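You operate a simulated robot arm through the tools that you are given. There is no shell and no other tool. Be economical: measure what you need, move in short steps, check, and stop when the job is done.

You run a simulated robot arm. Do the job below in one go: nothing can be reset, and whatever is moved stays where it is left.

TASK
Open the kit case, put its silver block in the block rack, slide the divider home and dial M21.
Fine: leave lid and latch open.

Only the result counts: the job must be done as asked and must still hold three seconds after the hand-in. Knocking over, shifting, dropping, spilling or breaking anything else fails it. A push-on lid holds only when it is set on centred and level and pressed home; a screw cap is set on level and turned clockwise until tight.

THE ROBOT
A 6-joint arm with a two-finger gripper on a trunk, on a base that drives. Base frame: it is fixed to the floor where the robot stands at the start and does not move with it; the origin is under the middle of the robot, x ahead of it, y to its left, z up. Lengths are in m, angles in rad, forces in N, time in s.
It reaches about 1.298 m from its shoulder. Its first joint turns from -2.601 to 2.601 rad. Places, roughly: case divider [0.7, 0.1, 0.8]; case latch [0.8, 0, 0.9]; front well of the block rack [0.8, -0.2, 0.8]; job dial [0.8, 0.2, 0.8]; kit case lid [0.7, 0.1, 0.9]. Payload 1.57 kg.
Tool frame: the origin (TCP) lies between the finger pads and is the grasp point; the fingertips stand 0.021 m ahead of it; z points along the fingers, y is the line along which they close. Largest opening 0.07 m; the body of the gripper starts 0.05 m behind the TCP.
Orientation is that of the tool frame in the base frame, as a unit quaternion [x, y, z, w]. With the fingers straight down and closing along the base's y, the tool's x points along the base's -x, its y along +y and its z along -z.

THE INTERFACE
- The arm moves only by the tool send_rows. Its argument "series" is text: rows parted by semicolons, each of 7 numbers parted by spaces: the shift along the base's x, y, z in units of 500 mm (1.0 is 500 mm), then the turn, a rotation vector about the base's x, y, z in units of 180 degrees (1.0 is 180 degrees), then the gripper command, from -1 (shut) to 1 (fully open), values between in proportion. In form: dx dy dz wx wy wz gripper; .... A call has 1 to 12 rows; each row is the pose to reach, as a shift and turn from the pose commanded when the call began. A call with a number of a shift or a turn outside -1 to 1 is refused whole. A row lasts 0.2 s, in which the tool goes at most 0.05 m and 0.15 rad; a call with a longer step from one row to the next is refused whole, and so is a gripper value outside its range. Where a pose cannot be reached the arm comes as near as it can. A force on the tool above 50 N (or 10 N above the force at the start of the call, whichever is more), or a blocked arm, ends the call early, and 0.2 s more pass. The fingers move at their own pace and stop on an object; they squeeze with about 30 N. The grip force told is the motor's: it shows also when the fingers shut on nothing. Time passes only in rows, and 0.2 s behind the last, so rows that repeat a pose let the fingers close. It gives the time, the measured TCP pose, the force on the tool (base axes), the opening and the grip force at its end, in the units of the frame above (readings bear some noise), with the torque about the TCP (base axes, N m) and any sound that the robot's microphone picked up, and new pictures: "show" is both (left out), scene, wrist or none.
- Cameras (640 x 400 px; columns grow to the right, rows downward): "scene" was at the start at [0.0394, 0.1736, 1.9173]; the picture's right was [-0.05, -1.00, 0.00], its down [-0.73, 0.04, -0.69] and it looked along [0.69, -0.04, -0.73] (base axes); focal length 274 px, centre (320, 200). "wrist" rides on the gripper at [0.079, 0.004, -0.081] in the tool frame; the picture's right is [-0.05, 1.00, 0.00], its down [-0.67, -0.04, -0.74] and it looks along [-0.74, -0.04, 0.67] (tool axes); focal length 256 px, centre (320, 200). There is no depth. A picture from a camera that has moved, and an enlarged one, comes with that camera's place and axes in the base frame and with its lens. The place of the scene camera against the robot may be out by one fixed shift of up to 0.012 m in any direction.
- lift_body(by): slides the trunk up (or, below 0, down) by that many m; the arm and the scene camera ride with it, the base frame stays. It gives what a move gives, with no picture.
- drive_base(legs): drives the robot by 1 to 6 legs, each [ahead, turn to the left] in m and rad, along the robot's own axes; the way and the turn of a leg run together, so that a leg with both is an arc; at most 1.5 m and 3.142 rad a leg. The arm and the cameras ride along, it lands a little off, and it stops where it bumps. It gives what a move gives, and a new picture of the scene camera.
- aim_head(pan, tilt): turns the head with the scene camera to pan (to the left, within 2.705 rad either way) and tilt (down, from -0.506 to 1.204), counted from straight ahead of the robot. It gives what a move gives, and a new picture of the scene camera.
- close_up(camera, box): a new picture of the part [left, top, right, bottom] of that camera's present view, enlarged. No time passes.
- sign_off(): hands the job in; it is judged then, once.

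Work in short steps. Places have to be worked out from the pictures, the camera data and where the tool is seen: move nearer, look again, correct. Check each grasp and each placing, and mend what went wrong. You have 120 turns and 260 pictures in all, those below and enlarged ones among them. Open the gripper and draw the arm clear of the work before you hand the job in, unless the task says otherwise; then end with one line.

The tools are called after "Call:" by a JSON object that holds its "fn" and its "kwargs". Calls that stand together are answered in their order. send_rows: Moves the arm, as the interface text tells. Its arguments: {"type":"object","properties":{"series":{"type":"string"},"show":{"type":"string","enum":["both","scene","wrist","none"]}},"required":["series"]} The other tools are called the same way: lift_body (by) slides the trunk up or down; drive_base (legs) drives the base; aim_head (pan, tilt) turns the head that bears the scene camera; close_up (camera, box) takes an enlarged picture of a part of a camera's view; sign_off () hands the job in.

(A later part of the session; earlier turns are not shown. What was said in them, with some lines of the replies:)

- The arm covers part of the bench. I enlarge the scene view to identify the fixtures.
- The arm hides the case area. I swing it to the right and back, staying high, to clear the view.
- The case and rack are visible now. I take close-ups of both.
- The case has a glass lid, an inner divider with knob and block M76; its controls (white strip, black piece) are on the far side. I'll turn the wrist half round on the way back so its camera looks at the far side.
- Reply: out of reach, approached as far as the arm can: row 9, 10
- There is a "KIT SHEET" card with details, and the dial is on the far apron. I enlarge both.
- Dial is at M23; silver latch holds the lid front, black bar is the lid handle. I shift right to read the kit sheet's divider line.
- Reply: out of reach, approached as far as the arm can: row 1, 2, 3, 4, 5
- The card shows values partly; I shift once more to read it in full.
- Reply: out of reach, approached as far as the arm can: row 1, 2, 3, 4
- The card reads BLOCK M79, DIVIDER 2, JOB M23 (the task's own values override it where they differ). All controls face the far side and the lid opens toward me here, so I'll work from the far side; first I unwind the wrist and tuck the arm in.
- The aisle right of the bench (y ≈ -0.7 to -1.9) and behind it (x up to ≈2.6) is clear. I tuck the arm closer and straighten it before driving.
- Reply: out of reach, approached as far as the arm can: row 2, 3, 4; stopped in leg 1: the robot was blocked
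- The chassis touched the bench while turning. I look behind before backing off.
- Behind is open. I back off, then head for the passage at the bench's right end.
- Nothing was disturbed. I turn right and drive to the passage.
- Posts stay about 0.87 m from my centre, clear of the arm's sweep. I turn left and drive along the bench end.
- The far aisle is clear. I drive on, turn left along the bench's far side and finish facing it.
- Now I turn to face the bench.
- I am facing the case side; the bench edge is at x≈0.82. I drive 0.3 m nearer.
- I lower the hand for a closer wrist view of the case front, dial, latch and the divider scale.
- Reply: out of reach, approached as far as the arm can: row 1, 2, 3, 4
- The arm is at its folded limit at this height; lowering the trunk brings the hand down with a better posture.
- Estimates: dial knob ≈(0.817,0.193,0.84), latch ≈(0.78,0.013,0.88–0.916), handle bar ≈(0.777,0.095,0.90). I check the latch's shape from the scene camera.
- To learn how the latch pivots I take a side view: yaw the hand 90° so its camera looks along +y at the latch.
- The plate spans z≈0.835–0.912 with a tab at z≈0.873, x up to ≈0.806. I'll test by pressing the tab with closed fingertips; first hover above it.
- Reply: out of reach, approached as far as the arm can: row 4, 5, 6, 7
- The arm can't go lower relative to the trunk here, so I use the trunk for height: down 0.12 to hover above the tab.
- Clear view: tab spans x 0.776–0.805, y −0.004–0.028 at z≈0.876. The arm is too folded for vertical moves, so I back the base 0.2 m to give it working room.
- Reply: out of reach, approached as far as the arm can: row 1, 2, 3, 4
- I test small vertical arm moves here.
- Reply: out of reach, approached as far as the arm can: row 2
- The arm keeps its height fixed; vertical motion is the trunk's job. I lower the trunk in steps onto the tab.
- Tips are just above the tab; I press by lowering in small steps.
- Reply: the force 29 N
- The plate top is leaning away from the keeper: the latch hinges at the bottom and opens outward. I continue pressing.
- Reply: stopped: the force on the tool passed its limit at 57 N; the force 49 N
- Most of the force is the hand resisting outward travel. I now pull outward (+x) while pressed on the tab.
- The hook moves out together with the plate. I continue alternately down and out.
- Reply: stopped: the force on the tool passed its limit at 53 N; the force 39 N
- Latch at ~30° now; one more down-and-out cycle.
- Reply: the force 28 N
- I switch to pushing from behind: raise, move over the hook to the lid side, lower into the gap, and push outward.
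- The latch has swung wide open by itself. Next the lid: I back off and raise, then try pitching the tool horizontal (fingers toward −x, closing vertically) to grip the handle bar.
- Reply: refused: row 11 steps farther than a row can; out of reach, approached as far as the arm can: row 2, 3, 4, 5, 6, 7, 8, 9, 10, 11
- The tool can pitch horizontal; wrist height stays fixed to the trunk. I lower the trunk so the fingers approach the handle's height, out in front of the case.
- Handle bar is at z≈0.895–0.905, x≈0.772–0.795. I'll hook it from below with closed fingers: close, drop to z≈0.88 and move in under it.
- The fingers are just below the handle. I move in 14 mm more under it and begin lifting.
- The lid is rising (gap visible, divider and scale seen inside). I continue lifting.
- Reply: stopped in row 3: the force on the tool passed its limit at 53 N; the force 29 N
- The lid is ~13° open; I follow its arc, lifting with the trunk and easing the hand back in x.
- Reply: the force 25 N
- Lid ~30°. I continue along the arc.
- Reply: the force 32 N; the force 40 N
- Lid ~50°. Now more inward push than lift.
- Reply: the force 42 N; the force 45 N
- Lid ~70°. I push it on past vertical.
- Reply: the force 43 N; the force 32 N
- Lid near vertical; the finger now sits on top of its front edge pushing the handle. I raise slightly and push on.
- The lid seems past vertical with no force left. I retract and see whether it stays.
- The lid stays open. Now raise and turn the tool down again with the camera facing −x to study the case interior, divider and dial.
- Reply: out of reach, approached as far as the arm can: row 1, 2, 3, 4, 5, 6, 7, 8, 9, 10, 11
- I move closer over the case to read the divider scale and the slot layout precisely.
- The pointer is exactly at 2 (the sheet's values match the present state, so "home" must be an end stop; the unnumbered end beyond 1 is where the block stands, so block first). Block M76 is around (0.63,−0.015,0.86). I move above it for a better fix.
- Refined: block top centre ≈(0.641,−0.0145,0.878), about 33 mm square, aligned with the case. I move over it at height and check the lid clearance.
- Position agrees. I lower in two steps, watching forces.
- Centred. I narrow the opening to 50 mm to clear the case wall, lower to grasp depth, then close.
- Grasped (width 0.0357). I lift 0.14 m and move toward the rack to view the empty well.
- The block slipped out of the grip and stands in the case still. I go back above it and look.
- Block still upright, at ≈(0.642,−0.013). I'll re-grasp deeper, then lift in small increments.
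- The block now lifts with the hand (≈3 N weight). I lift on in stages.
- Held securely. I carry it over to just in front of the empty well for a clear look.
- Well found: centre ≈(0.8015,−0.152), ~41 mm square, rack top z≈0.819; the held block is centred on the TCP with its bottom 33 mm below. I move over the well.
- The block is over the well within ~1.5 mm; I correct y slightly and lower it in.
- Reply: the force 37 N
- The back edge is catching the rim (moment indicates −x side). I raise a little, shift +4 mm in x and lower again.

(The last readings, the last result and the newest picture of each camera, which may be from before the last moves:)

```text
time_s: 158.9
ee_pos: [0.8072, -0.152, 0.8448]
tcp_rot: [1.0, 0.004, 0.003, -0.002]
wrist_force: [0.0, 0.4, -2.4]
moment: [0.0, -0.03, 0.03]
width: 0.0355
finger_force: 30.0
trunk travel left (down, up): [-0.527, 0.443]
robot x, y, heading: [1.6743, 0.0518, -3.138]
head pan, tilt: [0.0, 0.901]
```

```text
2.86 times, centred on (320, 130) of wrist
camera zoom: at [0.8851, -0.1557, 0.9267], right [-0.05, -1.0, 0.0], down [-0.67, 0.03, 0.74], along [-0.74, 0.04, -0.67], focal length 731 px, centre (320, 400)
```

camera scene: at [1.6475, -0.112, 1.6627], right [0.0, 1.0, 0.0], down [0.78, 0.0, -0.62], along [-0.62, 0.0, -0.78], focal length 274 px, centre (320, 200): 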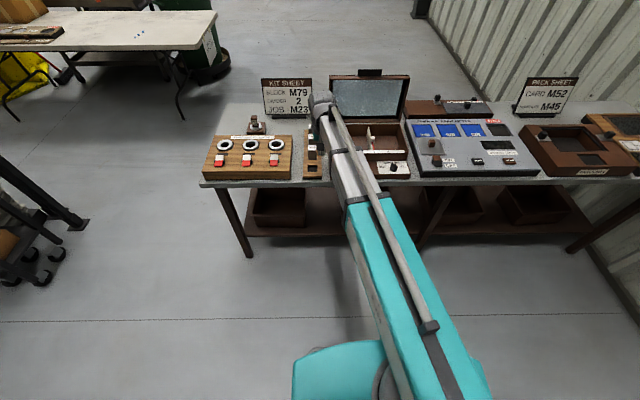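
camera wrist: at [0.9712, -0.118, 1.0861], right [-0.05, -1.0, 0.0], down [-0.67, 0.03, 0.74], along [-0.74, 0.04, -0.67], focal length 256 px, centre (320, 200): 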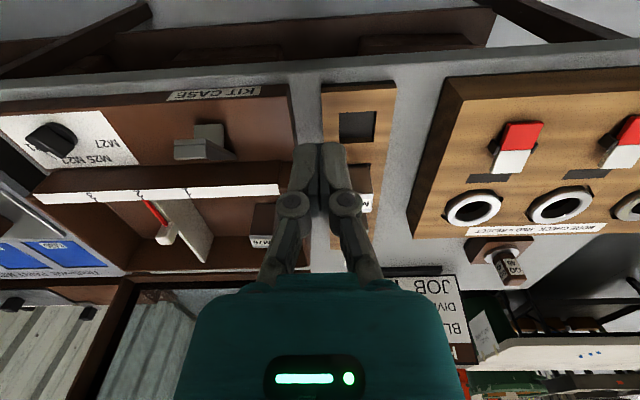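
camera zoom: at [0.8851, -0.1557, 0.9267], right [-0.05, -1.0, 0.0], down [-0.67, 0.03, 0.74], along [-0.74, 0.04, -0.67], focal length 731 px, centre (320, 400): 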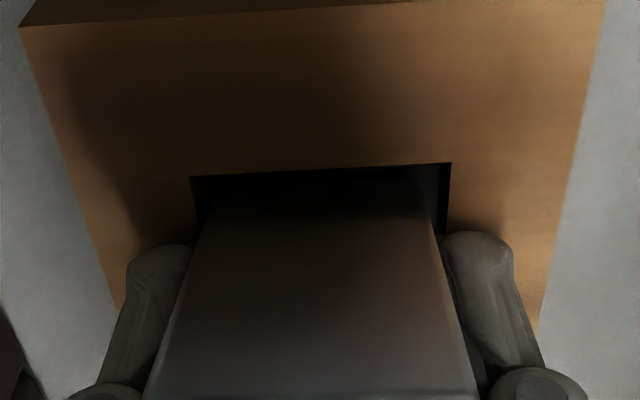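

It enters freely now. I lower a bit more until the fingertips are just above the rack, then check.

Call:
{"fn": "lift_body", "kwargs": {"by": -0.006}}

```text
time_s: 159.4
ee_pos: [0.8072, -0.1511, 0.8415]
tcp_rot: [1.0, 0.002, 0.001, -0.001]
wrist_force: [-6.6, -1.2, 21.6]
moment: [-0.27, -0.05, -0.11]
width: 0.0355
finger_force: 29.7
trunk travel left (down, up): [-0.521, 0.449]
robot x, y, heading: [1.6727, 0.0522, -3.142]
head pan, tilt: [0.0, 0.901]
```

Call:
{"fn": "close_up", "kwargs": {"camera": "wrist", "box": [250, 80, 390, 180]}}

Call:
{"fn": "close_up", "kwargs": {"camera": "scene", "box": [290, 60, 350, 140]}}

```text
4.00 times, centred on (320, 130) of wrist
camera zoom: at [0.8854, -0.1556, 0.9223], right [-0.05, -1.0, 0.0], down [-0.67, 0.03, 0.74], along [-0.74, 0.04, -0.67], focal length 1024 px, centre (320, 480)
```

zoom: 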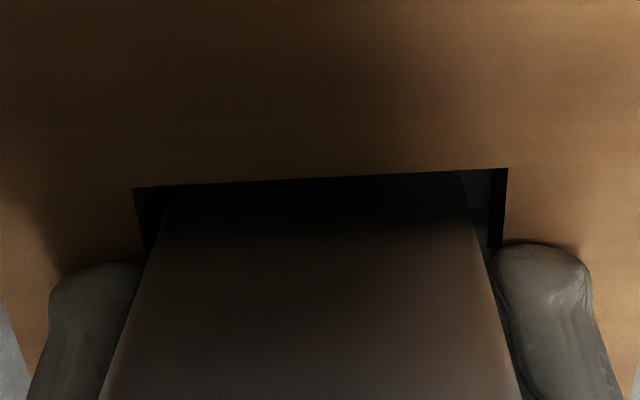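

```text
5.00 times, centred on (320, 100) of scene
camera zoom: at [1.649, -0.1114, 1.4982], right [0.0, 1.0, 0.0], down [0.78, 0.0, -0.62], along [-0.62, 0.0, -0.78], focal length 1368 px, centre (320, 700)
```

zoom: 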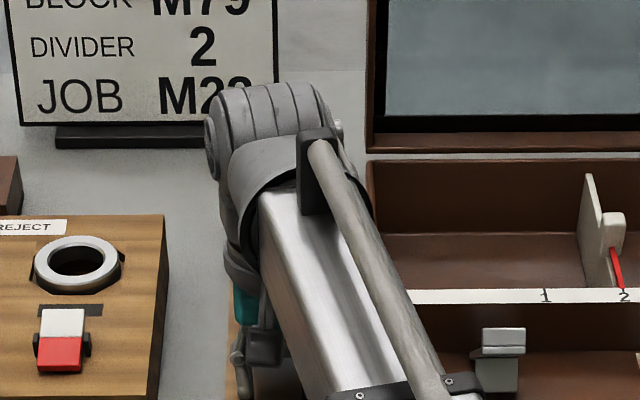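

The block is inside the well and the fingertips rest on the rack. I relieve slightly and open.

Call:
{"fn": "lift_body", "kwargs": {"by": 0.004}}

Call:
{"fn": "send_rows", "kwargs": {"series": "0 0 0 0 0 0 0;0 0 0 0 0 0 0.2;0 0 0 0 0 0 0.4;0 0 0 0 0 0 0.4", "show": "none"}}

Call:
{"fn": "lift_body", "kwargs": {"by": 0.08}}

Call:
{"fn": "close_up", "kwargs": {"camera": "wrist", "box": [200, 0, 440, 200]}}

```text
time_s: 160.0
ee_pos: [0.8065, -0.1519, 0.8431]
tcp_rot: [1.0, 0.003, 0.003, -0.004]
wrist_force: [-0.1, 0.6, -1.8]
moment: [0.03, -0.02, 0.0]
width: 0.0356
finger_force: 29.8
trunk travel left (down, up): [-0.525, 0.445]
robot x, y, heading: [1.6736, 0.0505, -3.138]
head pan, tilt: [0.0, 0.901]
```

```text
time_s: 161.0
ee_pos: [0.8062, -0.151, 0.8439]
tcp_rot: [1.0, 0.003, 0.003, -0.002]
wrist_force: [-1.0, -0.8, -0.1]
moment: [0.04, 0.03, -0.01]
width: 0.0489
finger_force: 0.1
trunk travel left (down, up): [-0.525, 0.445]
robot x, y, heading: [1.6714, 0.0473, -3.135]
head pan, tilt: [0.0, 0.901]
```

```text
time_s: 162.1
ee_pos: [0.8063, -0.152, 0.9233]
tcp_rot: [1.0, 0.003, 0.002, -0.002]
wrist_force: [0.7, -0.3, 0.9]
moment: [-0.02, 0.03, -0.03]
width: 0.049
finger_force: 0.1
trunk travel left (down, up): [-0.605, 0.365]
robot x, y, heading: [1.6711, 0.0486, -3.139]
head pan, tilt: [0.0, 0.901]
```

```text
2.00 times, centred on (320, 100) of wrist
camera zoom: at [0.885, -0.1557, 1.0048], right [-0.05, -1.0, 0.0], down [-0.67, 0.03, 0.74], along [-0.74, 0.04, -0.67], focal length 512 px, centre (320, 400)
```

zoom: 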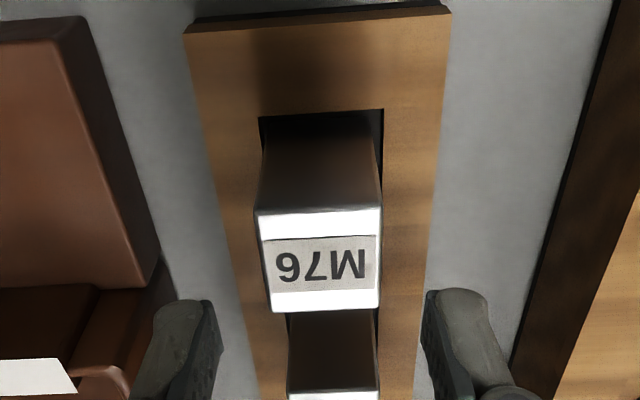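

M76 stands in the well. I back up for a comparison of its height with the other blocks.

Call:
{"fn": "lift_body", "kwargs": {"by": 0.06}}

Call:
{"fn": "send_rows", "kwargs": {"series": "0.06 0.03 0 0 0 0 1;0.12 0.06 0 0 0 0 1;0.16 0.1 0 0 0 0 1", "show": "wrist"}}

Call:
{"fn": "close_up", "kwargs": {"camera": "wrist", "box": [300, 60, 460, 200]}}

Call:
{"fn": "close_up", "kwargs": {"camera": "scene", "box": [280, 100, 360, 180]}}

```text
time_s: 163.1
ee_pos: [0.8059, -0.1523, 0.9837]
tcp_rot: [1.0, 0.004, 0.003, -0.001]
wrist_force: [-0.6, -0.1, 0.2]
moment: [-0.02, -0.01, 0.02]
width: 0.049
finger_force: 0.1
trunk travel left (down, up): [-0.665, 0.305]
robot x, y, heading: [1.6733, 0.0502, -3.139]
head pan, tilt: [0.0, 0.901]
```

```text
time_s: 163.9
ee_pos: [0.8859, -0.1027, 0.9839]
tcp_rot: [1.0, 0.003, 0.002, -0.001]
wrist_force: [0.3, 0.0, 0.3]
moment: [0.03, -0.01, -0.04]
width: 0.0698
finger_force: 0.1
trunk travel left (down, up): [-0.665, 0.305]
robot x, y, heading: [1.674, 0.0484, -3.142]
head pan, tilt: [0.0, 0.901]
camera wrist: at [0.9647, -0.1068, 1.065], right [-0.05, -1.0, 0.0], down [-0.67, 0.03, 0.74], along [-0.74, 0.04, -0.67], focal length 256 px, centre (320, 200)
```

wrist: 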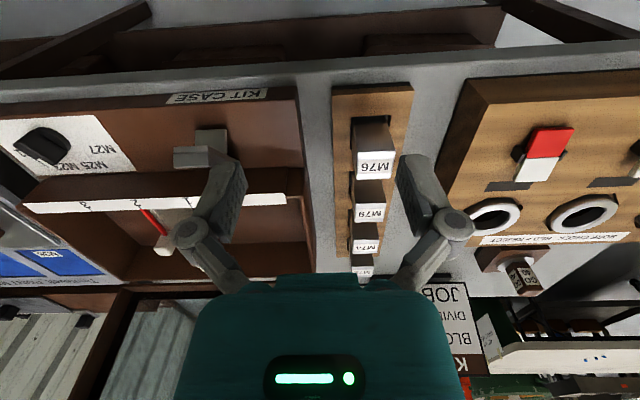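

```text
2.86 times, centred on (380, 130) of wrist
camera zoom: at [0.9647, -0.1068, 1.065], right [-0.05, -1.0, 0.0], down [-0.67, 0.03, 0.74], along [-0.74, 0.04, -0.67], focal length 731 px, centre (149, 400)
```

zoom: 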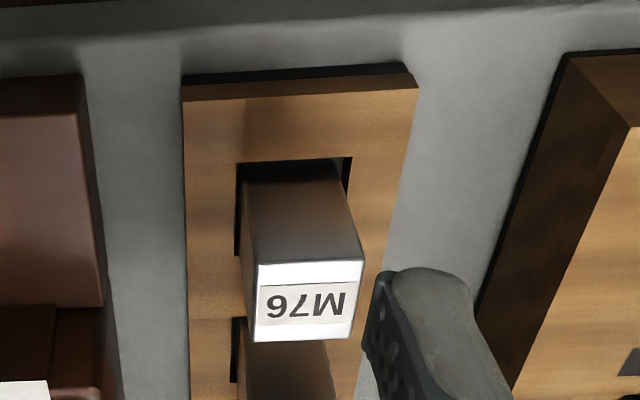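

```text
5.00 times, centred on (320, 140) of scene
camera zoom: at [1.6474, -0.1119, 1.6418], right [0.0, 1.0, 0.0], down [0.78, 0.0, -0.62], along [-0.62, 0.0, -0.78], focal length 1368 px, centre (320, 500)
```

zoom: 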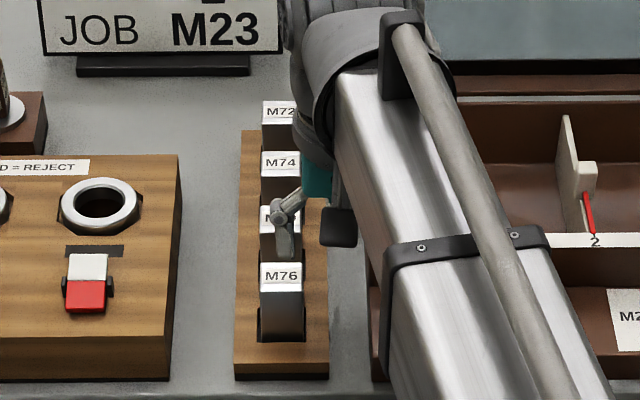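

M76 sits at the same height as its neighbours: seated. Next the divider: I move over it to locate its knob.

Call:
{"fn": "send_rows", "kwargs": {"series": "-0.02 0.08 0 0 0 0 1;-0.04 0.16 0 0 0 0 1;-0.08 0.24 0 0 0 0 1;-0.12 0.32 0 0 0 0 1;-0.18 0.39 0 0 0 0 1;-0.26 0.426 0 0 0 0 1;-0.26 0.426 0 0 0 0 1", "show": "none"}}

Call:
{"fn": "close_up", "kwargs": {"camera": "wrist", "box": [160, 0, 480, 200]}}

Call:
{"fn": "lift_body", "kwargs": {"by": -0.04}}

Call:
{"fn": "close_up", "kwargs": {"camera": "wrist", "box": [160, 0, 480, 200]}}

```text
time_s: 165.5
ee_pos: [0.756, 0.1125, 0.982]
tcp_rot: [1.0, 0.004, 0.003, -0.002]
wrist_force: [-0.3, -0.2, 0.2]
moment: [-0.01, -0.02, 0.0]
width: 0.0701
finger_force: 0.1
trunk travel left (down, up): [-0.665, 0.305]
robot x, y, heading: [1.6727, 0.0498, -3.141]
head pan, tilt: [0.0, 0.901]
```

```text
2.00 times, centred on (320, 100) of wrist
camera zoom: at [0.8362, 0.1082, 1.0648], right [-0.05, -1.0, 0.0], down [-0.67, 0.03, 0.74], along [-0.74, 0.04, -0.67], focal length 512 px, centre (320, 400)
```

zoom: 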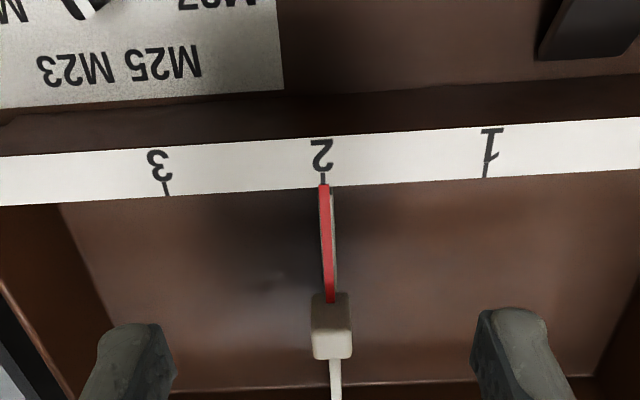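

```text
time_s: 166.4
ee_pos: [0.7579, 0.1115, 0.9444]
tcp_rot: [1.0, 0.004, 0.002, -0.001]
wrist_force: [0.1, -1.0, 0.7]
moment: [-0.05, -0.02, -0.01]
width: 0.0702
finger_force: 0.2
trunk travel left (down, up): [-0.625, 0.345]
robot x, y, heading: [1.6733, 0.0507, -3.14]
head pan, tilt: [0.0, 0.901]
```

```text
2.00 times, centred on (320, 100) of wrist
camera zoom: at [0.8364, 0.1078, 1.025], right [-0.05, -1.0, 0.0], down [-0.67, 0.03, 0.74], along [-0.74, 0.04, -0.67], focal length 512 px, centre (320, 400)
```

zoom: 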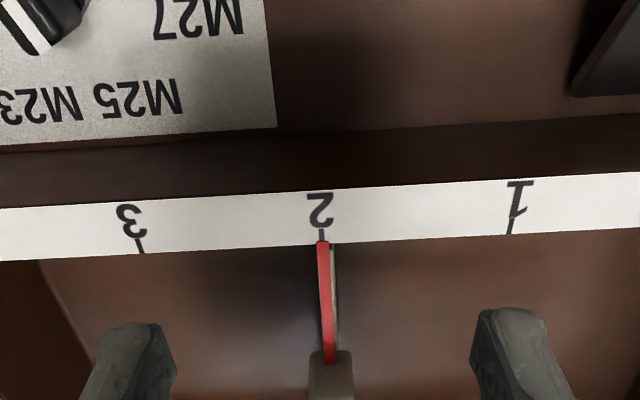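

Pointer is exactly on tick 2. The knob is at ≈(0.67,0.111), top z≈0.864. I move over it, lower and grip it.

Call:
{"fn": "send_rows", "kwargs": {"series": "-0.09 0 0 0 0 0 0.3;-0.174 0 0 0 0 0 0.3;-0.174 0 0 0 0 0 0.3", "show": "none"}}

Call:
{"fn": "lift_body", "kwargs": {"by": -0.06}}

Call:
{"fn": "close_up", "kwargs": {"camera": "wrist", "box": [160, 60, 480, 260]}}

```text
time_s: 167.2
ee_pos: [0.6708, 0.1141, 0.9451]
tcp_rot: [1.0, 0.003, 0.003, -0.003]
wrist_force: [-0.1, -0.6, 0.3]
moment: [0.04, -0.04, -0.04]
width: 0.0455
finger_force: 0.0
trunk travel left (down, up): [-0.625, 0.345]
robot x, y, heading: [1.6747, 0.0497, -3.142]
head pan, tilt: [0.0, 0.901]
```

```text
time_s: 168.2
ee_pos: [0.6708, 0.1128, 0.8838]
tcp_rot: [1.0, 0.003, 0.002, -0.001]
wrist_force: [0.8, -0.1, 0.6]
moment: [-0.02, 0.0, 0.06]
width: 0.0457
finger_force: 0.0
trunk travel left (down, up): [-0.565, 0.405]
robot x, y, heading: [1.6738, 0.0526, -3.142]
head pan, tilt: [0.0, 0.901]
```

```text
2.00 times, centred on (320, 160) of wrist
camera zoom: at [0.7496, 0.1097, 0.965], right [-0.05, -1.0, 0.0], down [-0.67, 0.03, 0.74], along [-0.74, 0.04, -0.67], focal length 512 px, centre (320, 280)
```

zoom: 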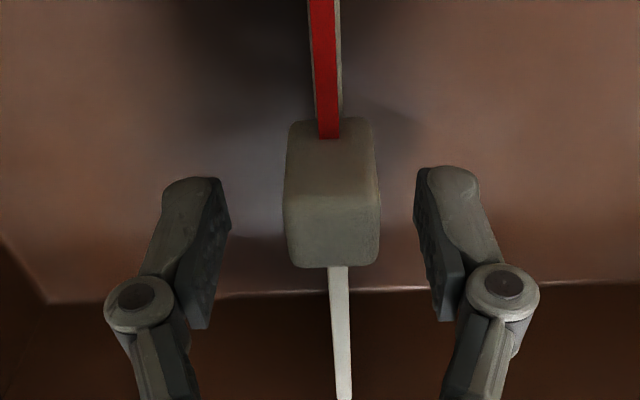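

Knob lies centred between the fingers. I lower 18 mm, close on it, and slide toward −y in small steps.

Call:
{"fn": "lift_body", "kwargs": {"by": -0.018}}

Call:
{"fn": "send_rows", "kwargs": {"series": "0 0 0 0 0 0 -1;0 0 0 0 0 0 -1;0 0 0 0 0 0 -1;0 0 0 0 0 0 -1", "show": "none"}}

Call:
{"fn": "send_rows", "kwargs": {"series": "0 -0.01 0 0 0 0 -1;0 -0.02 0 0 0 0 -1;0 -0.03 0 0 0 0 -1;0 -0.04 0 0 0 0 -1", "show": "wrist"}}

```text
time_s: 168.8
ee_pos: [0.6702, 0.1138, 0.8665]
tcp_rot: [1.0, 0.004, 0.003, -0.002]
wrist_force: [-0.7, -0.7, 0.5]
moment: [0.02, 0.03, -0.02]
width: 0.0455
finger_force: 0.0
trunk travel left (down, up): [-0.547, 0.423]
robot x, y, heading: [1.6759, 0.0491, -3.139]
head pan, tilt: [0.0, 0.901]
```

```text
time_s: 169.8
ee_pos: [0.6705, 0.1134, 0.8668]
tcp_rot: [1.0, 0.003, 0.003, -0.002]
wrist_force: [-3.4, -3.4, 4.6]
moment: [-0.05, -0.11, 0.07]
width: 0.0169
finger_force: 32.0
trunk travel left (down, up): [-0.547, 0.423]
robot x, y, heading: [1.6776, 0.0519, -3.141]
head pan, tilt: [0.0, 0.901]
```

```text
time_s: 170.8
ee_pos: [0.6701, 0.0942, 0.8664]
tcp_rot: [1.0, 0.003, 0.002, -0.002]
wrist_force: [-7.5, 0.3, 8.7]
moment: [-0.01, -0.64, 0.04]
width: 0.0168
finger_force: 32.6
trunk travel left (down, up): [-0.547, 0.423]
robot x, y, heading: [1.6741, 0.048, -3.14]
head pan, tilt: [0.0, 0.901]
camera wrist: at [0.7499, 0.0898, 0.9471], right [-0.05, -1.0, 0.0], down [-0.67, 0.03, 0.74], along [-0.74, 0.04, -0.67], focal length 256 px, centre (320, 200)
```

wrist: 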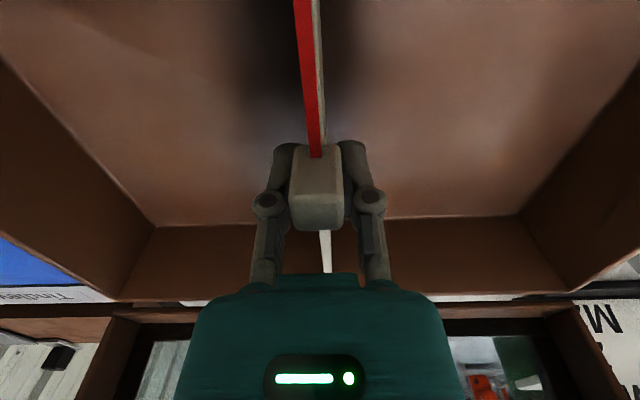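

It slides freely. I continue toward the −y end until it stops, listening for clicks.

Call:
{"fn": "send_rows", "kwargs": {"series": "0 -0.014 0 0 0 0 -1;0 -0.028 0 0 0 0 -1;0 -0.042 0 0 0 0 -1;0 -0.056 0 0 0 0 -1;0 -0.07 0 0 0 0 -1;0 -0.084 0 0 0 0 -1;0 -0.098 0 0 0 0 -1;0 -0.112 0 0 0 0 -1;0 -0.126 0 0 0 0 -1;0 -0.14 0 0 0 0 -1", "show": "none"}}

Call:
{"fn": "close_up", "kwargs": {"camera": "wrist", "box": [120, 0, 520, 260]}}

```text
time_s: 173.0
ee_pos: [0.6713, 0.0244, 0.8658]
tcp_rot: [1.0, 0.003, 0.004, -0.002]
wrist_force: [10.9, 1.5, -4.7]
moment: [0.05, 0.53, 0.17]
width: 0.0167
finger_force: 32.1
trunk travel left (down, up): [-0.547, 0.423]
robot x, y, heading: [1.6703, 0.0534, -3.143]
head pan, tilt: [0.0, 0.901]
```

```text
1.54 times, centred on (320, 130) of wrist
camera zoom: at [0.7508, 0.0206, 0.9472], right [-0.05, -1.0, 0.0], down [-0.67, 0.03, 0.74], along [-0.74, 0.04, -0.67], focal length 394 px, centre (320, 308)
```

zoom: 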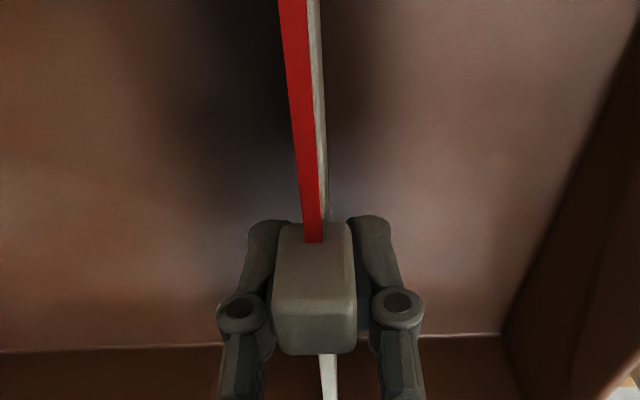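

Past mark 1 with free travel remaining; I continue.

Call:
{"fn": "send_rows", "kwargs": {"series": "0 -0.014 0 0 0 0 -1;0 -0.028 0 0 0 0 -1;0 -0.042 0 0 0 0 -1;0 -0.056 0 0 0 0 -1;0 -0.07 0 0 0 0 -1;0 -0.084 0 0 0 0 -1;0 -0.098 0 0 0 0 -1;0 -0.112 0 0 0 0 -1;0 -0.126 0 0 0 0 -1;0 -0.14 0 0 0 0 -1", "show": "none"}}

Call:
{"fn": "close_up", "kwargs": {"camera": "wrist", "box": [120, 0, 520, 260]}}

```text
time_s: 174.8
ee_pos: [0.6713, -0.0193, 0.8685]
tcp_rot: [1.0, -0.001, 0.005, -0.009]
wrist_force: [0.9, 10.3, 2.0]
moment: [0.26, 0.24, 0.09]
width: 0.0169
finger_force: 32.1
trunk travel left (down, up): [-0.547, 0.423]
robot x, y, heading: [1.674, 0.0515, -3.135]
head pan, tilt: [0.0, 0.901]
stopped in row 8: the force on the tool passed its limit at 55 N (the readings are from after the stop); the commanded pose is now the measured one
```

```text
1.54 times, centred on (320, 130) of wrist
camera zoom: at [0.7498, -0.0252, 0.9479], right [-0.05, -1.0, -0.02], down [-0.67, 0.02, 0.74], along [-0.74, 0.05, -0.67], focal length 394 px, centre (320, 308)
```

zoom: 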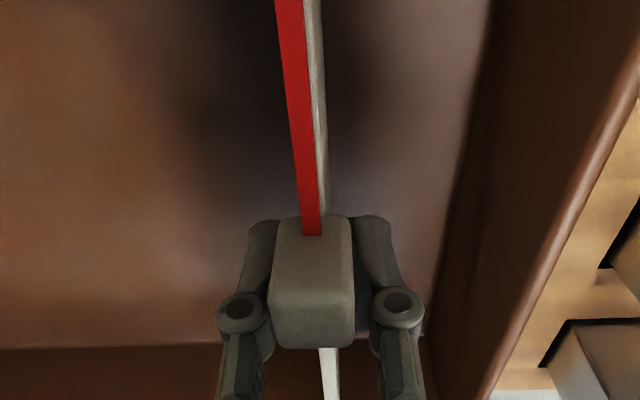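

The divider hit its end stop at y≈−0.02, beyond mark 1 — exactly where the block stood, so this is home. I press once more gently to seat it, then release.

Call:
{"fn": "send_rows", "kwargs": {"series": "0 -0.004 0 0 0 0 -1;0 -0.008 0 0 0 0 -1;0 -0.008 0 0 0 0 -1", "show": "none"}}

Call:
{"fn": "send_rows", "kwargs": {"series": "0 0.004 0 0 0 0 0;0 0.004 0 0 0 0 0.3;0 0.004 0 0 0 0 0.3", "show": "none"}}

Call:
{"fn": "lift_body", "kwargs": {"by": 0.1}}

Call:
{"fn": "send_rows", "kwargs": {"series": "0.06 0 0 0 0 0 1;0.12 0 0 0 0 0 1;0.2 0 0 0 0 0 1", "show": "none"}}

Call:
{"fn": "close_up", "kwargs": {"camera": "wrist", "box": [120, 0, 520, 250]}}

```text
time_s: 175.6
ee_pos: [0.6709, -0.0195, 0.8673]
tcp_rot: [1.0, -0.001, 0.003, -0.011]
wrist_force: [0.3, 40.0, 4.9]
moment: [-0.01, -0.29, 0.26]
width: 0.0168
finger_force: 32.3
trunk travel left (down, up): [-0.547, 0.423]
robot x, y, heading: [1.6744, 0.05, -3.141]
head pan, tilt: [0.0, 0.901]
```

```text
time_s: 176.4
ee_pos: [0.6707, -0.025, 0.8662]
tcp_rot: [1.0, 0.0, 0.003, -0.008]
wrist_force: [0.8, -0.7, -0.3]
moment: [-0.01, 0.01, 0.03]
width: 0.0455
finger_force: 0.0
trunk travel left (down, up): [-0.547, 0.423]
robot x, y, heading: [1.6763, 0.0524, -3.141]
head pan, tilt: [0.0, 0.901]
```

```text
time_s: 177.7
ee_pos: [0.6701, -0.0244, 0.9658]
tcp_rot: [1.0, 0.0, 0.004, -0.008]
wrist_force: [0.1, -0.9, -0.7]
moment: [0.0, 0.01, 0.0]
width: 0.0455
finger_force: 0.1
trunk travel left (down, up): [-0.647, 0.323]
robot x, y, heading: [1.6753, 0.0543, -3.136]
head pan, tilt: [0.0, 0.901]
```

```text
time_s: 178.5
ee_pos: [0.7703, -0.0252, 0.9665]
tcp_rot: [1.0, 0.001, 0.004, -0.007]
wrist_force: [-0.3, 0.5, -0.6]
moment: [0.01, -0.03, 0.02]
width: 0.0698
finger_force: 0.1
trunk travel left (down, up): [-0.647, 0.323]
robot x, y, heading: [1.6769, 0.0482, -3.139]
head pan, tilt: [0.0, 0.901]
```

```text
1.60 times, centred on (320, 125) of wrist
camera zoom: at [0.8491, -0.0297, 1.0473], right [-0.05, -1.0, -0.02], down [-0.67, 0.02, 0.74], along [-0.74, 0.05, -0.67], focal length 410 px, centre (320, 320)
```

zoom: 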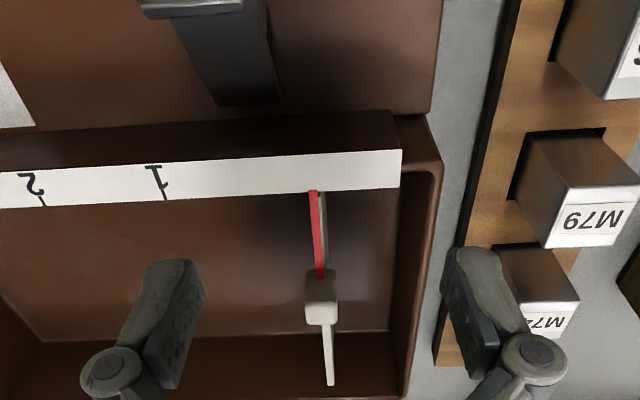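

Divider is home. Now the dial: I move to view it from above.

Call:
{"fn": "send_rows", "kwargs": {"series": "0.05 0.06 0 0 0 0 1;0.1 0.14 0 0 0 0 1;0.15 0.22 0 0 0 0 1;0.18 0.3 0 0 0 0 1;0.2 0.38 0 0 0 0 1;0.2 0.44 0 0 0 0 1;0.2 0.44 0 0 0 0 1", "show": "none"}}

Call:
{"fn": "close_up", "kwargs": {"camera": "wrist", "box": [220, 0, 420, 140]}}

Call:
{"fn": "lift_body", "kwargs": {"by": -0.04}}

Call:
{"fn": "close_up", "kwargs": {"camera": "wrist", "box": [220, 0, 420, 140]}}

```text
time_s: 180.1
ee_pos: [0.8679, 0.1916, 0.9657]
tcp_rot: [1.0, 0.0, 0.004, -0.008]
wrist_force: [-1.1, 0.9, -0.4]
moment: [-0.01, -0.01, 0.0]
width: 0.0699
finger_force: 0.0
trunk travel left (down, up): [-0.647, 0.323]
robot x, y, heading: [1.674, 0.0505, -3.137]
head pan, tilt: [0.0, 0.901]
```

```text
2.86 times, centred on (320, 70) of wrist
camera zoom: at [0.9462, 0.1877, 1.0472], right [-0.05, -1.0, -0.02], down [-0.67, 0.02, 0.74], along [-0.74, 0.05, -0.67], focal length 731 px, centre (320, 571)
```

zoom: 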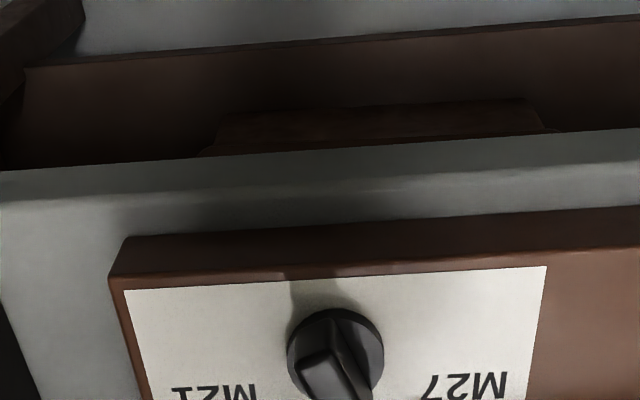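

```text
time_s: 181.0
ee_pos: [0.8688, 0.1928, 0.9262]
tcp_rot: [1.0, 0.0, 0.004, -0.008]
wrist_force: [0.5, -0.2, 0.0]
moment: [-0.03, 0.01, 0.02]
width: 0.07
finger_force: 0.0
trunk travel left (down, up): [-0.607, 0.363]
robot x, y, heading: [1.6711, 0.0524, -3.14]
head pan, tilt: [0.0, 0.901]
```

```text
2.86 times, centred on (320, 70) of wrist
camera zoom: at [0.9463, 0.1873, 1.0072], right [-0.05, -1.0, -0.02], down [-0.67, 0.02, 0.74], along [-0.74, 0.05, -0.67], focal length 731 px, centre (320, 571)
```

zoom: 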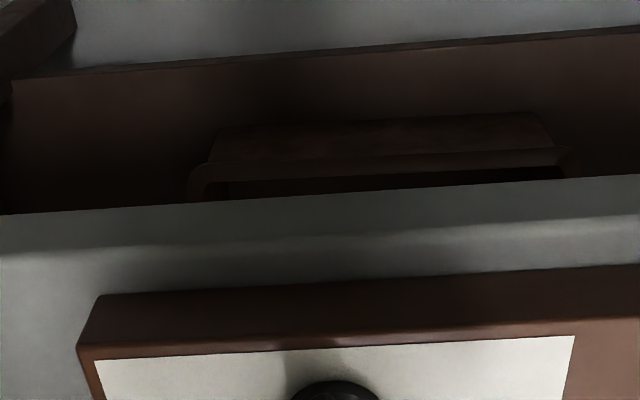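

I look at the lower part of the view, from the raised height.

Call:
{"fn": "lift_body", "kwargs": {"by": 0.07}}

Call:
{"fn": "close_up", "kwargs": {"camera": "wrist", "box": [240, 60, 400, 200]}}

Call:
{"fn": "close_up", "kwargs": {"camera": "scene", "box": [350, 120, 430, 190]}}

```text
time_s: 182.1
ee_pos: [0.8672, 0.1927, 0.9959]
tcp_rot: [1.0, 0.0, 0.004, -0.008]
wrist_force: [-0.1, -0.4, 0.0]
moment: [-0.01, -0.01, 0.0]
width: 0.0701
finger_force: 0.0
trunk travel left (down, up): [-0.677, 0.293]
robot x, y, heading: [1.6749, 0.052, -3.143]
head pan, tilt: [0.0, 0.901]
```

```text
2.86 times, centred on (320, 130) of wrist
camera zoom: at [0.9461, 0.1874, 1.0771], right [-0.05, -1.0, -0.02], down [-0.67, 0.02, 0.74], along [-0.74, 0.05, -0.67], focal length 731 px, centre (320, 400)
```

zoom: 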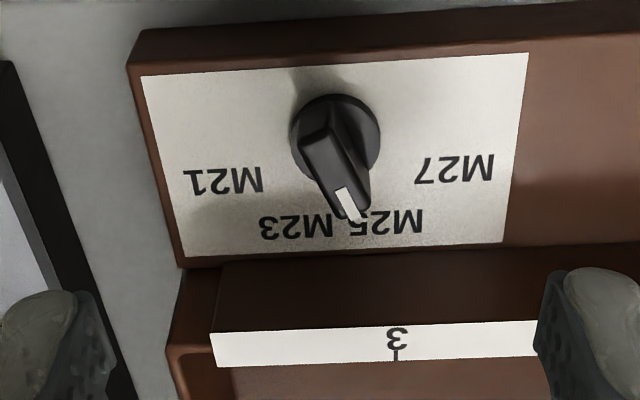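

```text
5.71 times, centred on (390, 155) of scene
camera zoom: at [1.6471, -0.1118, 1.6538], right [0.0, 1.0, 0.0], down [0.78, 0.0, -0.62], along [-0.62, 0.0, -0.78], focal length 1564 px, centre (-80, 457)
```

zoom: 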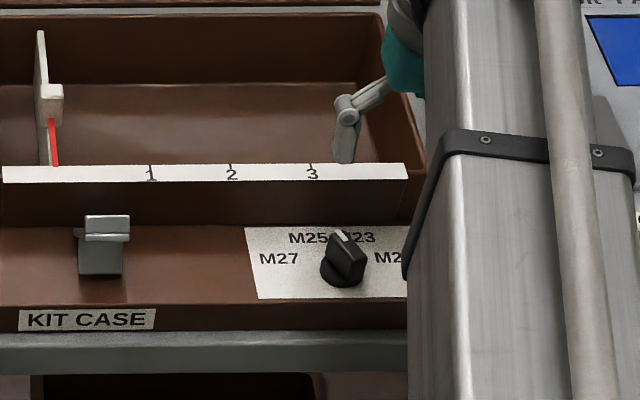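

Accurate geometry: pivot ≈(0.813,0.193); detents at ±22.5° and ±67.5°; the pointer actually reads M25, so M21 needs −90° about z. I yaw +22.5° to align with the bar and hover above it.

Call:
{"fn": "send_rows", "kwargs": {"series": "-0.04 0 0 0 0 0.042 0;-0.08 0 0 0 0 0.084 0;-0.11 0 0 0 0 0.125 0;-0.11 0 0 0 0 0.125 0", "show": "none"}}

Call:
{"fn": "lift_body", "kwargs": {"by": -0.09}}

Call:
{"fn": "close_up", "kwargs": {"camera": "wrist", "box": [220, 60, 420, 220]}}

```text
time_s: 183.1
ee_pos: [0.8127, 0.1928, 0.9968]
tcp_rot: [0.981, 0.196, 0.002, -0.008]
wrist_force: [-0.4, -0.2, 0.3]
moment: [0.01, -0.02, 0.0]
width: 0.0351
finger_force: 0.0
trunk travel left (down, up): [-0.677, 0.293]
robot x, y, heading: [1.6729, 0.0512, -3.137]
head pan, tilt: [0.0, 0.901]
```

```text
time_s: 184.3
ee_pos: [0.8126, 0.1924, 0.9063]
tcp_rot: [0.981, 0.195, 0.002, -0.009]
wrist_force: [0.5, -0.4, 0.5]
moment: [0.01, -0.01, -0.02]
width: 0.0352
finger_force: 0.0
trunk travel left (down, up): [-0.587, 0.383]
robot x, y, heading: [1.6718, 0.05, -3.137]
head pan, tilt: [0.0, 0.901]
```

```text
2.50 times, centred on (320, 140) of wrist
camera zoom: at [0.8864, 0.2178, 0.9872], right [0.33, -0.94, -0.02], down [-0.63, -0.24, 0.74], along [-0.7, -0.24, -0.67], focal length 640 px, centre (320, 350)
```

zoom: 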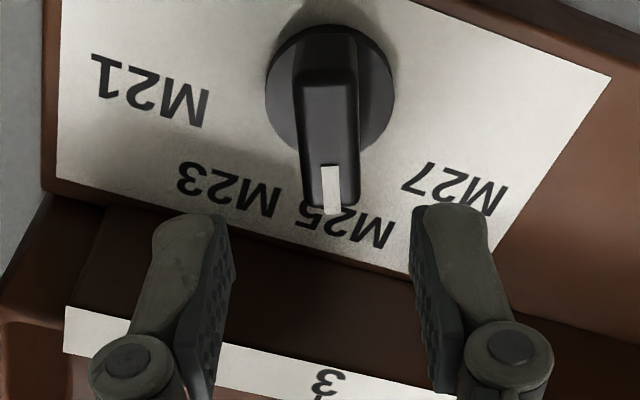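

Bar aligned with the fingers, centred within 2 mm. I fine-shift, lower over the bar and close.

Call:
{"fn": "send_rows", "kwargs": {"series": "0.005 -0.003 0 0 0 0 0;0.005 -0.003 0 0 0 0 0", "show": "none"}}

Call:
{"fn": "lift_body", "kwargs": {"by": -0.055}}

Call:
{"fn": "send_rows", "kwargs": {"series": "0 0 0 0 0 0 -1;0 0 0 0 0 0 -1;0 0 0 0 0 0 -1", "show": "none"}}

Call:
{"fn": "close_up", "kwargs": {"camera": "wrist", "box": [220, 60, 420, 220]}}

```text
time_s: 184.9
ee_pos: [0.8143, 0.1906, 0.907]
tcp_rot: [0.981, 0.196, 0.002, -0.009]
wrist_force: [-0.1, -0.5, 0.2]
moment: [0.02, 0.02, 0.03]
width: 0.035
finger_force: 0.2
trunk travel left (down, up): [-0.587, 0.383]
robot x, y, heading: [1.6731, 0.0515, -3.143]
head pan, tilt: [0.0, 0.901]
```

```text
time_s: 185.9
ee_pos: [0.8144, 0.1909, 0.8513]
tcp_rot: [0.981, 0.195, 0.002, -0.009]
wrist_force: [-0.1, 0.0, -0.4]
moment: [-0.02, 0.0, 0.06]
width: 0.035
finger_force: 0.0
trunk travel left (down, up): [-0.532, 0.438]
robot x, y, heading: [1.673, 0.0509, -3.141]
head pan, tilt: [0.0, 0.901]
```

```text
time_s: 186.7
ee_pos: [0.8138, 0.1917, 0.8513]
tcp_rot: [0.981, 0.195, 0.004, -0.008]
wrist_force: [-6.0, 7.0, 5.5]
moment: [0.29, -0.09, 0.02]
width: 0.0319
finger_force: 31.9
trunk travel left (down, up): [-0.532, 0.438]
robot x, y, heading: [1.6718, 0.0531, -3.14]
head pan, tilt: [0.0, 0.901]
```

```text
2.50 times, centred on (320, 140) of wrist
camera zoom: at [0.8888, 0.2169, 0.9323], right [0.33, -0.94, -0.02], down [-0.63, -0.24, 0.74], along [-0.7, -0.24, -0.67], focal length 640 px, centre (320, 350)
```

zoom: 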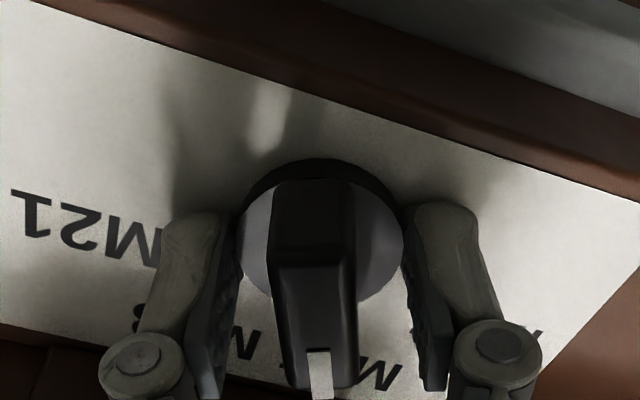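

The tips pinch the round base (32 mm). I open, raise 10 mm and close on the bar itself.

Call:
{"fn": "send_rows", "kwargs": {"series": "0 0 0 0 0 0 0.05;0 0 0 0 0 0 0.05", "show": "none"}}

Call:
{"fn": "lift_body", "kwargs": {"by": 0.009}}

Call:
{"fn": "send_rows", "kwargs": {"series": "0 0 0 0 0 0 -1;0 0 0 0 0 0 -1;0 0 0 0 0 0 -1;0 0 0 0 0 0 -1", "show": "none"}}

Call:
{"fn": "close_up", "kwargs": {"camera": "wrist", "box": [220, 60, 420, 220]}}

```text
time_s: 187.3
ee_pos: [0.814, 0.1904, 0.8505]
tcp_rot: [0.981, 0.196, 0.003, -0.009]
wrist_force: [0.0, -1.1, 0.4]
moment: [0.01, 0.03, -0.01]
width: 0.0366
finger_force: 0.1
trunk travel left (down, up): [-0.532, 0.438]
robot x, y, heading: [1.6708, 0.0538, -3.146]
head pan, tilt: [0.0, 0.901]
```

```text
time_s: 187.8
ee_pos: [0.8141, 0.1902, 0.8593]
tcp_rot: [0.981, 0.196, 0.003, -0.009]
wrist_force: [-0.6, 0.4, -0.4]
moment: [0.01, 0.03, -0.03]
width: 0.0369
finger_force: 0.0
trunk travel left (down, up): [-0.541, 0.429]
robot x, y, heading: [1.6755, 0.0548, -3.14]
head pan, tilt: [0.0, 0.901]
```

```text
time_s: 188.8
ee_pos: [0.8145, 0.1914, 0.8605]
tcp_rot: [0.981, 0.195, 0.002, -0.008]
wrist_force: [-3.3, 6.9, 4.5]
moment: [0.22, -0.08, 0.01]
width: 0.0139
finger_force: 31.5
trunk travel left (down, up): [-0.541, 0.429]
robot x, y, heading: [1.6747, 0.0542, -3.137]
head pan, tilt: [0.0, 0.901]
```

```text
2.50 times, centred on (320, 140) of wrist
camera zoom: at [0.8889, 0.2169, 0.9412], right [0.33, -0.94, -0.02], down [-0.63, -0.24, 0.74], along [-0.7, -0.24, -0.67], focal length 640 px, centre (320, 350)
```

zoom: 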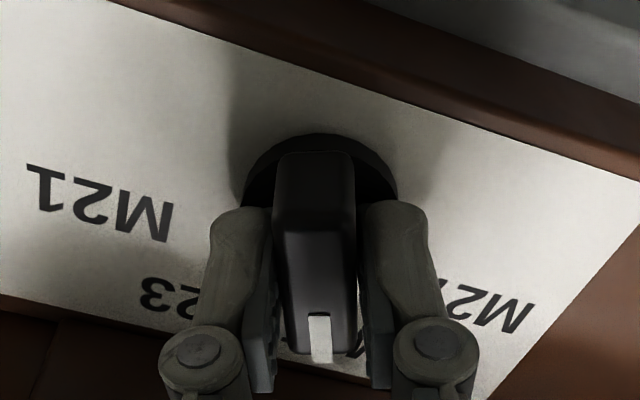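

Bar gripped (13.9 mm). I rotate −45° first and check.

Call:
{"fn": "send_rows", "kwargs": {"series": "0 0 0 0 0 -0.042 -1;0 0 0 0 0 -0.084 -1;0 0 0 0 0 -0.126 -1;0 0 0 0 0 -0.168 -1;0 0 0 0 0 -0.21 -1;0 0 0 0 0 -0.25 -1;0 0 0 0 0 -0.25 -1", "show": "none"}}

Call:
{"fn": "close_up", "kwargs": {"camera": "wrist", "box": [220, 40, 420, 220]}}

```text
time_s: 190.4
ee_pos: [0.8135, 0.192, 0.8607]
tcp_rot: [0.98, -0.196, 0.005, -0.007]
wrist_force: [-14.1, 19.3, 12.5]
moment: [0.31, -0.08, -0.01]
width: 0.0141
finger_force: 32.3
trunk travel left (down, up): [-0.541, 0.429]
robot x, y, heading: [1.6743, 0.0518, -3.144]
head pan, tilt: [0.0, 0.901]
```

```text
2.22 times, centred on (320, 130) of wrist
camera zoom: at [0.8845, 0.1577, 0.9411], right [-0.43, -0.9, -0.02], down [-0.61, 0.28, 0.74], along [-0.66, 0.33, -0.67], focal length 569 px, centre (320, 356)
```

zoom: 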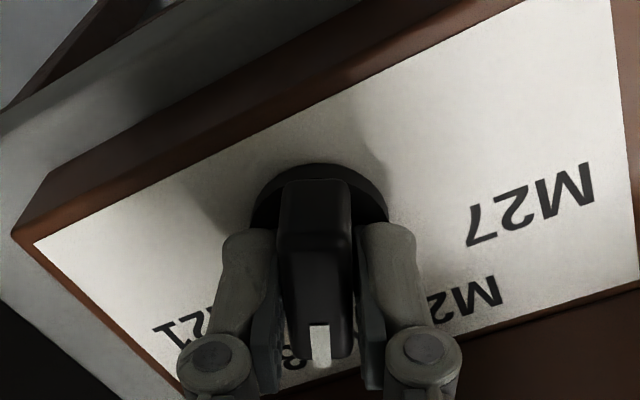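

The dial turned (now M23). I ease the side load (shift −1.5 mm x, +2 mm y) and rotate another −45°.

Call:
{"fn": "send_rows", "kwargs": {"series": "-0.003 0.004 0 0 0 -0.042 -1;-0.003 0.004 0 0 0 -0.084 -1;-0.003 0.004 0 0 0 -0.126 -1;-0.003 0.004 0 0 0 -0.168 -1;-0.003 0.004 0 0 0 -0.21 -1;-0.003 0.004 0 0 0 -0.25 -1;-0.003 0.004 0 0 0 -0.25 -1", "show": "none"}}

Call:
{"fn": "close_up", "kwargs": {"camera": "wrist", "box": [220, 40, 420, 220]}}

```text
time_s: 192.0
ee_pos: [0.8149, 0.1932, 0.8608]
tcp_rot: [0.831, -0.557, 0.009, -0.004]
wrist_force: [12.4, 11.8, -6.7]
moment: [0.39, -0.13, 0.61]
width: 0.0141
finger_force: 31.8
trunk travel left (down, up): [-0.541, 0.429]
robot x, y, heading: [1.6699, 0.0533, -3.138]
head pan, tilt: [0.0, 0.901]
```

```text
2.22 times, centred on (320, 130) of wrist
camera zoom: at [0.8392, 0.1192, 0.9413], right [-0.94, -0.33, -0.02], down [-0.24, 0.63, 0.74], along [-0.23, 0.7, -0.67], focal length 569 px, centre (320, 356)
```

zoom: 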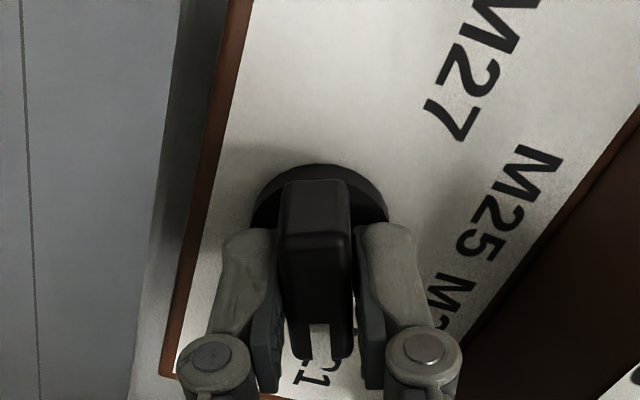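

The pointer covers M21. I release, raise and verify.

Call:
{"fn": "send_rows", "kwargs": {"series": "0 0 0 0 0 0 0;0 0 0 0 0 0 0;0 0 0 0 0 0 0", "show": "none"}}

Call:
{"fn": "lift_body", "kwargs": {"by": 0.13}}

Call:
{"fn": "send_rows", "kwargs": {"series": "0.02 0 0 0 0 0.045 1;0.04 0 0 0 0 0.09 1;0.06 0 0 0 0 0.135 1;0.08 0 0 0 0 0.18 1;0.1 0 0 0 0 0.225 1;0.11 0 0 0 0 0.27 1;0.11 0 0 0 0 0.315 1;0.11 0 0 0 0 0.36 1;0.11 0 0 0 0 0.375 1", "show": "none"}}

Call:
{"fn": "close_up", "kwargs": {"camera": "wrist", "box": [240, 60, 400, 200]}}

```text
time_s: 192.8
ee_pos: [0.8123, 0.192, 0.8603]
tcp_rot: [0.831, -0.556, 0.008, -0.005]
wrist_force: [0.0, -0.8, -0.4]
moment: [0.01, 0.0, 0.02]
width: 0.0348
finger_force: 0.1
trunk travel left (down, up): [-0.541, 0.429]
robot x, y, heading: [1.6738, 0.0531, -3.136]
head pan, tilt: [0.0, 0.901]
```

```text
time_s: 194.4
ee_pos: [0.8125, 0.1918, 0.9901]
tcp_rot: [0.831, -0.556, 0.008, -0.004]
wrist_force: [0.4, -0.9, -0.6]
moment: [0.01, -0.03, -0.02]
width: 0.035
finger_force: 0.1
trunk travel left (down, up): [-0.671, 0.299]
robot x, y, heading: [1.6756, 0.0491, -3.135]
head pan, tilt: [0.0, 0.901]
```

```text
time_s: 196.4
ee_pos: [0.8673, 0.1928, 0.9912]
tcp_rot: [1.0, 0.001, 0.004, -0.009]
wrist_force: [-0.3, -0.1, 0.4]
moment: [-0.02, 0.0, 0.04]
width: 0.07
finger_force: 0.0
trunk travel left (down, up): [-0.671, 0.299]
robot x, y, heading: [1.6774, 0.0488, -3.134]
head pan, tilt: [0.0, 0.901]
```

```text
2.86 times, centred on (320, 130) of wrist
camera zoom: at [0.9462, 0.1872, 1.0712], right [-0.05, -1.0, -0.02], down [-0.67, 0.02, 0.74], along [-0.74, 0.05, -0.67], focal length 731 px, centre (320, 400)
```

zoom: 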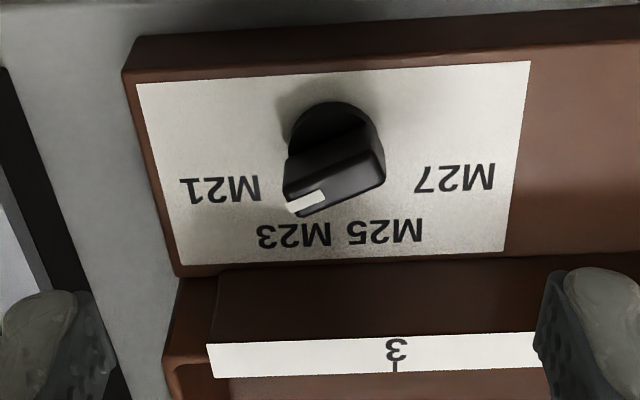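

The pointer reads M21 at ≈62–65°. I zoom to verify the alignment more precisely.

Call:
{"fn": "close_up", "kwargs": {"camera": "wrist", "box": [270, 80, 370, 160]}}

Call:
{"fn": "close_up", "kwargs": {"camera": "scene", "box": [340, 110, 430, 190]}}

```text
5.00 times, centred on (320, 120) of wrist
camera zoom: at [0.9462, 0.1872, 1.0712], right [-0.05, -1.0, -0.02], down [-0.67, 0.02, 0.74], along [-0.74, 0.05, -0.67], focal length 1280 px, centre (320, 600)
```

zoom: 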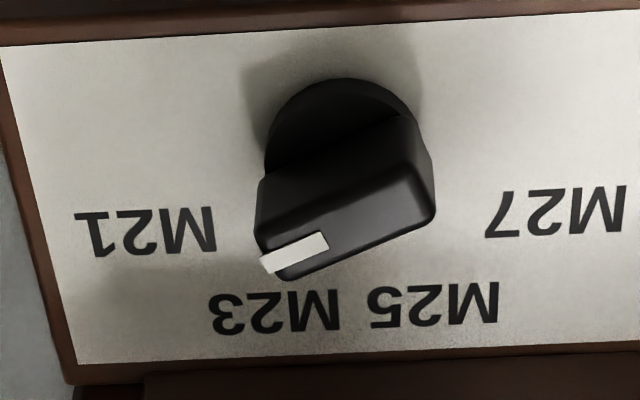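

```text
5.00 times, centred on (385, 150) of scene
camera zoom: at [1.6473, -0.1118, 1.6478], right [0.0, 1.0, 0.0], down [0.78, 0.0, -0.62], along [-0.62, 0.0, -0.78], focal length 1368 px, centre (-5, 450)
```

zoom: 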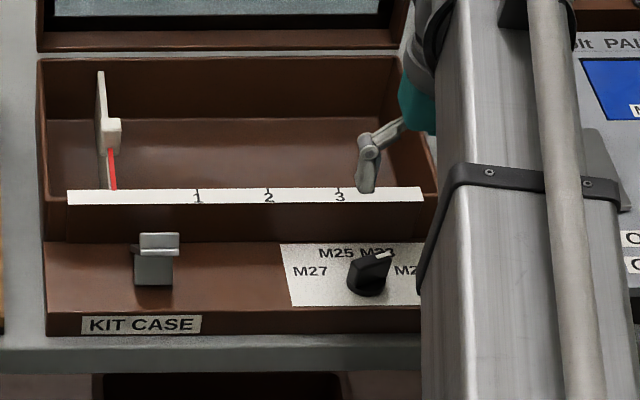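

All settings look right. I draw the arm clear and take a final overview.

Call:
{"fn": "lift_body", "kwargs": {"by": 0.15}}

Call:
{"fn": "send_rows", "kwargs": {"series": "0.08 0.02 0 0 0 0 1;0.16 0.06 0 0 0 0 1;0.24 0.1 0 0 0 0 1;0.3 0.16 0 0 0 0 1;0.34 0.24 0 0 0 0 1;0.36 0.32 0 0 0 0 1;0.36 0.4 0 0 0 0 1"}}

Call:
{"fn": "close_up", "kwargs": {"camera": "scene", "box": [280, 80, 420, 200]}}

```text
time_s: 198.2
ee_pos: [0.8684, 0.1913, 1.1403]
tcp_rot: [1.0, 0.0, 0.005, -0.008]
wrist_force: [0.1, 0.6, 0.3]
moment: [-0.01, 0.0, 0.02]
width: 0.0701
finger_force: 0.1
trunk travel left (down, up): [-0.821, 0.149]
robot x, y, heading: [1.6755, 0.0512, -3.143]
head pan, tilt: [0.0, 0.901]
```

```text
time_s: 199.8
ee_pos: [1.0458, 0.3947, 1.1402]
tcp_rot: [1.0, 0.0, 0.004, -0.008]
wrist_force: [-0.1, 0.7, -0.2]
moment: [0.0, 0.02, 0.02]
width: 0.0701
finger_force: 0.1
trunk travel left (down, up): [-0.821, 0.149]
robot x, y, heading: [1.6738, 0.0512, -3.14]
head pan, tilt: [0.0, 0.901]
camera scene: at [1.6472, -0.1113, 1.7978], right [0.0, 1.0, 0.0], down [0.78, 0.0, -0.62], along [-0.62, 0.0, -0.78], focal length 274 px, centre (320, 200)
camera wrist: at [1.124, 0.3897, 1.2211], right [-0.05, -1.0, -0.02], down [-0.67, 0.02, 0.74], along [-0.74, 0.05, -0.67], focal length 256 px, centre (320, 200)
```

scene: 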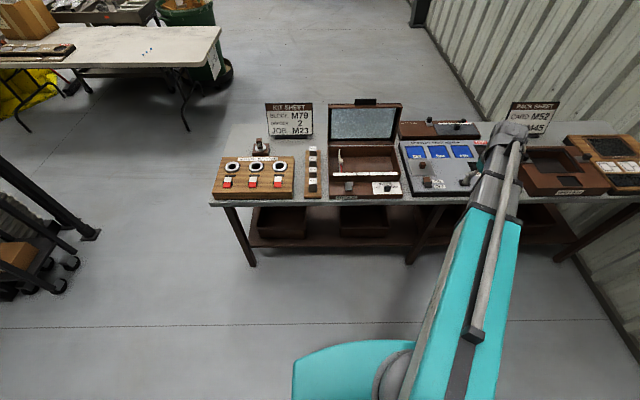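
wrist: 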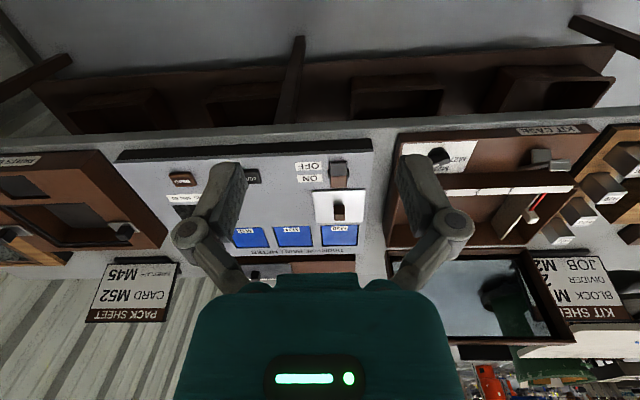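

```text
3.33 times, centred on (350, 140) of scene
camera zoom: at [1.6472, -0.1113, 1.7978], right [0.0, 1.0, 0.0], down [0.78, 0.0, -0.62], along [-0.62, 0.0, -0.78], focal length 912 px, centre (220, 400)
```

zoom: 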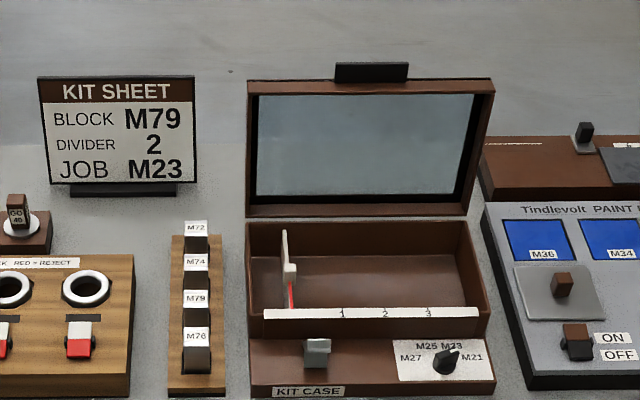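

The final view shows the lid and latch open, M76 seated in the rack, the divider at its end stop and the dial on M21. The other items look undisturbed and the arm is clear.

Call:
{"fn": "sign_off", "kwargs": {}}

```text
The job is handed in.
```

The case is open with lid and latch left open, silver block M76 is seated in the rack's empty front well, and the dial is on M21; I took the divider's unmarked "home" to be its end stop past mark 1 and slid it there.
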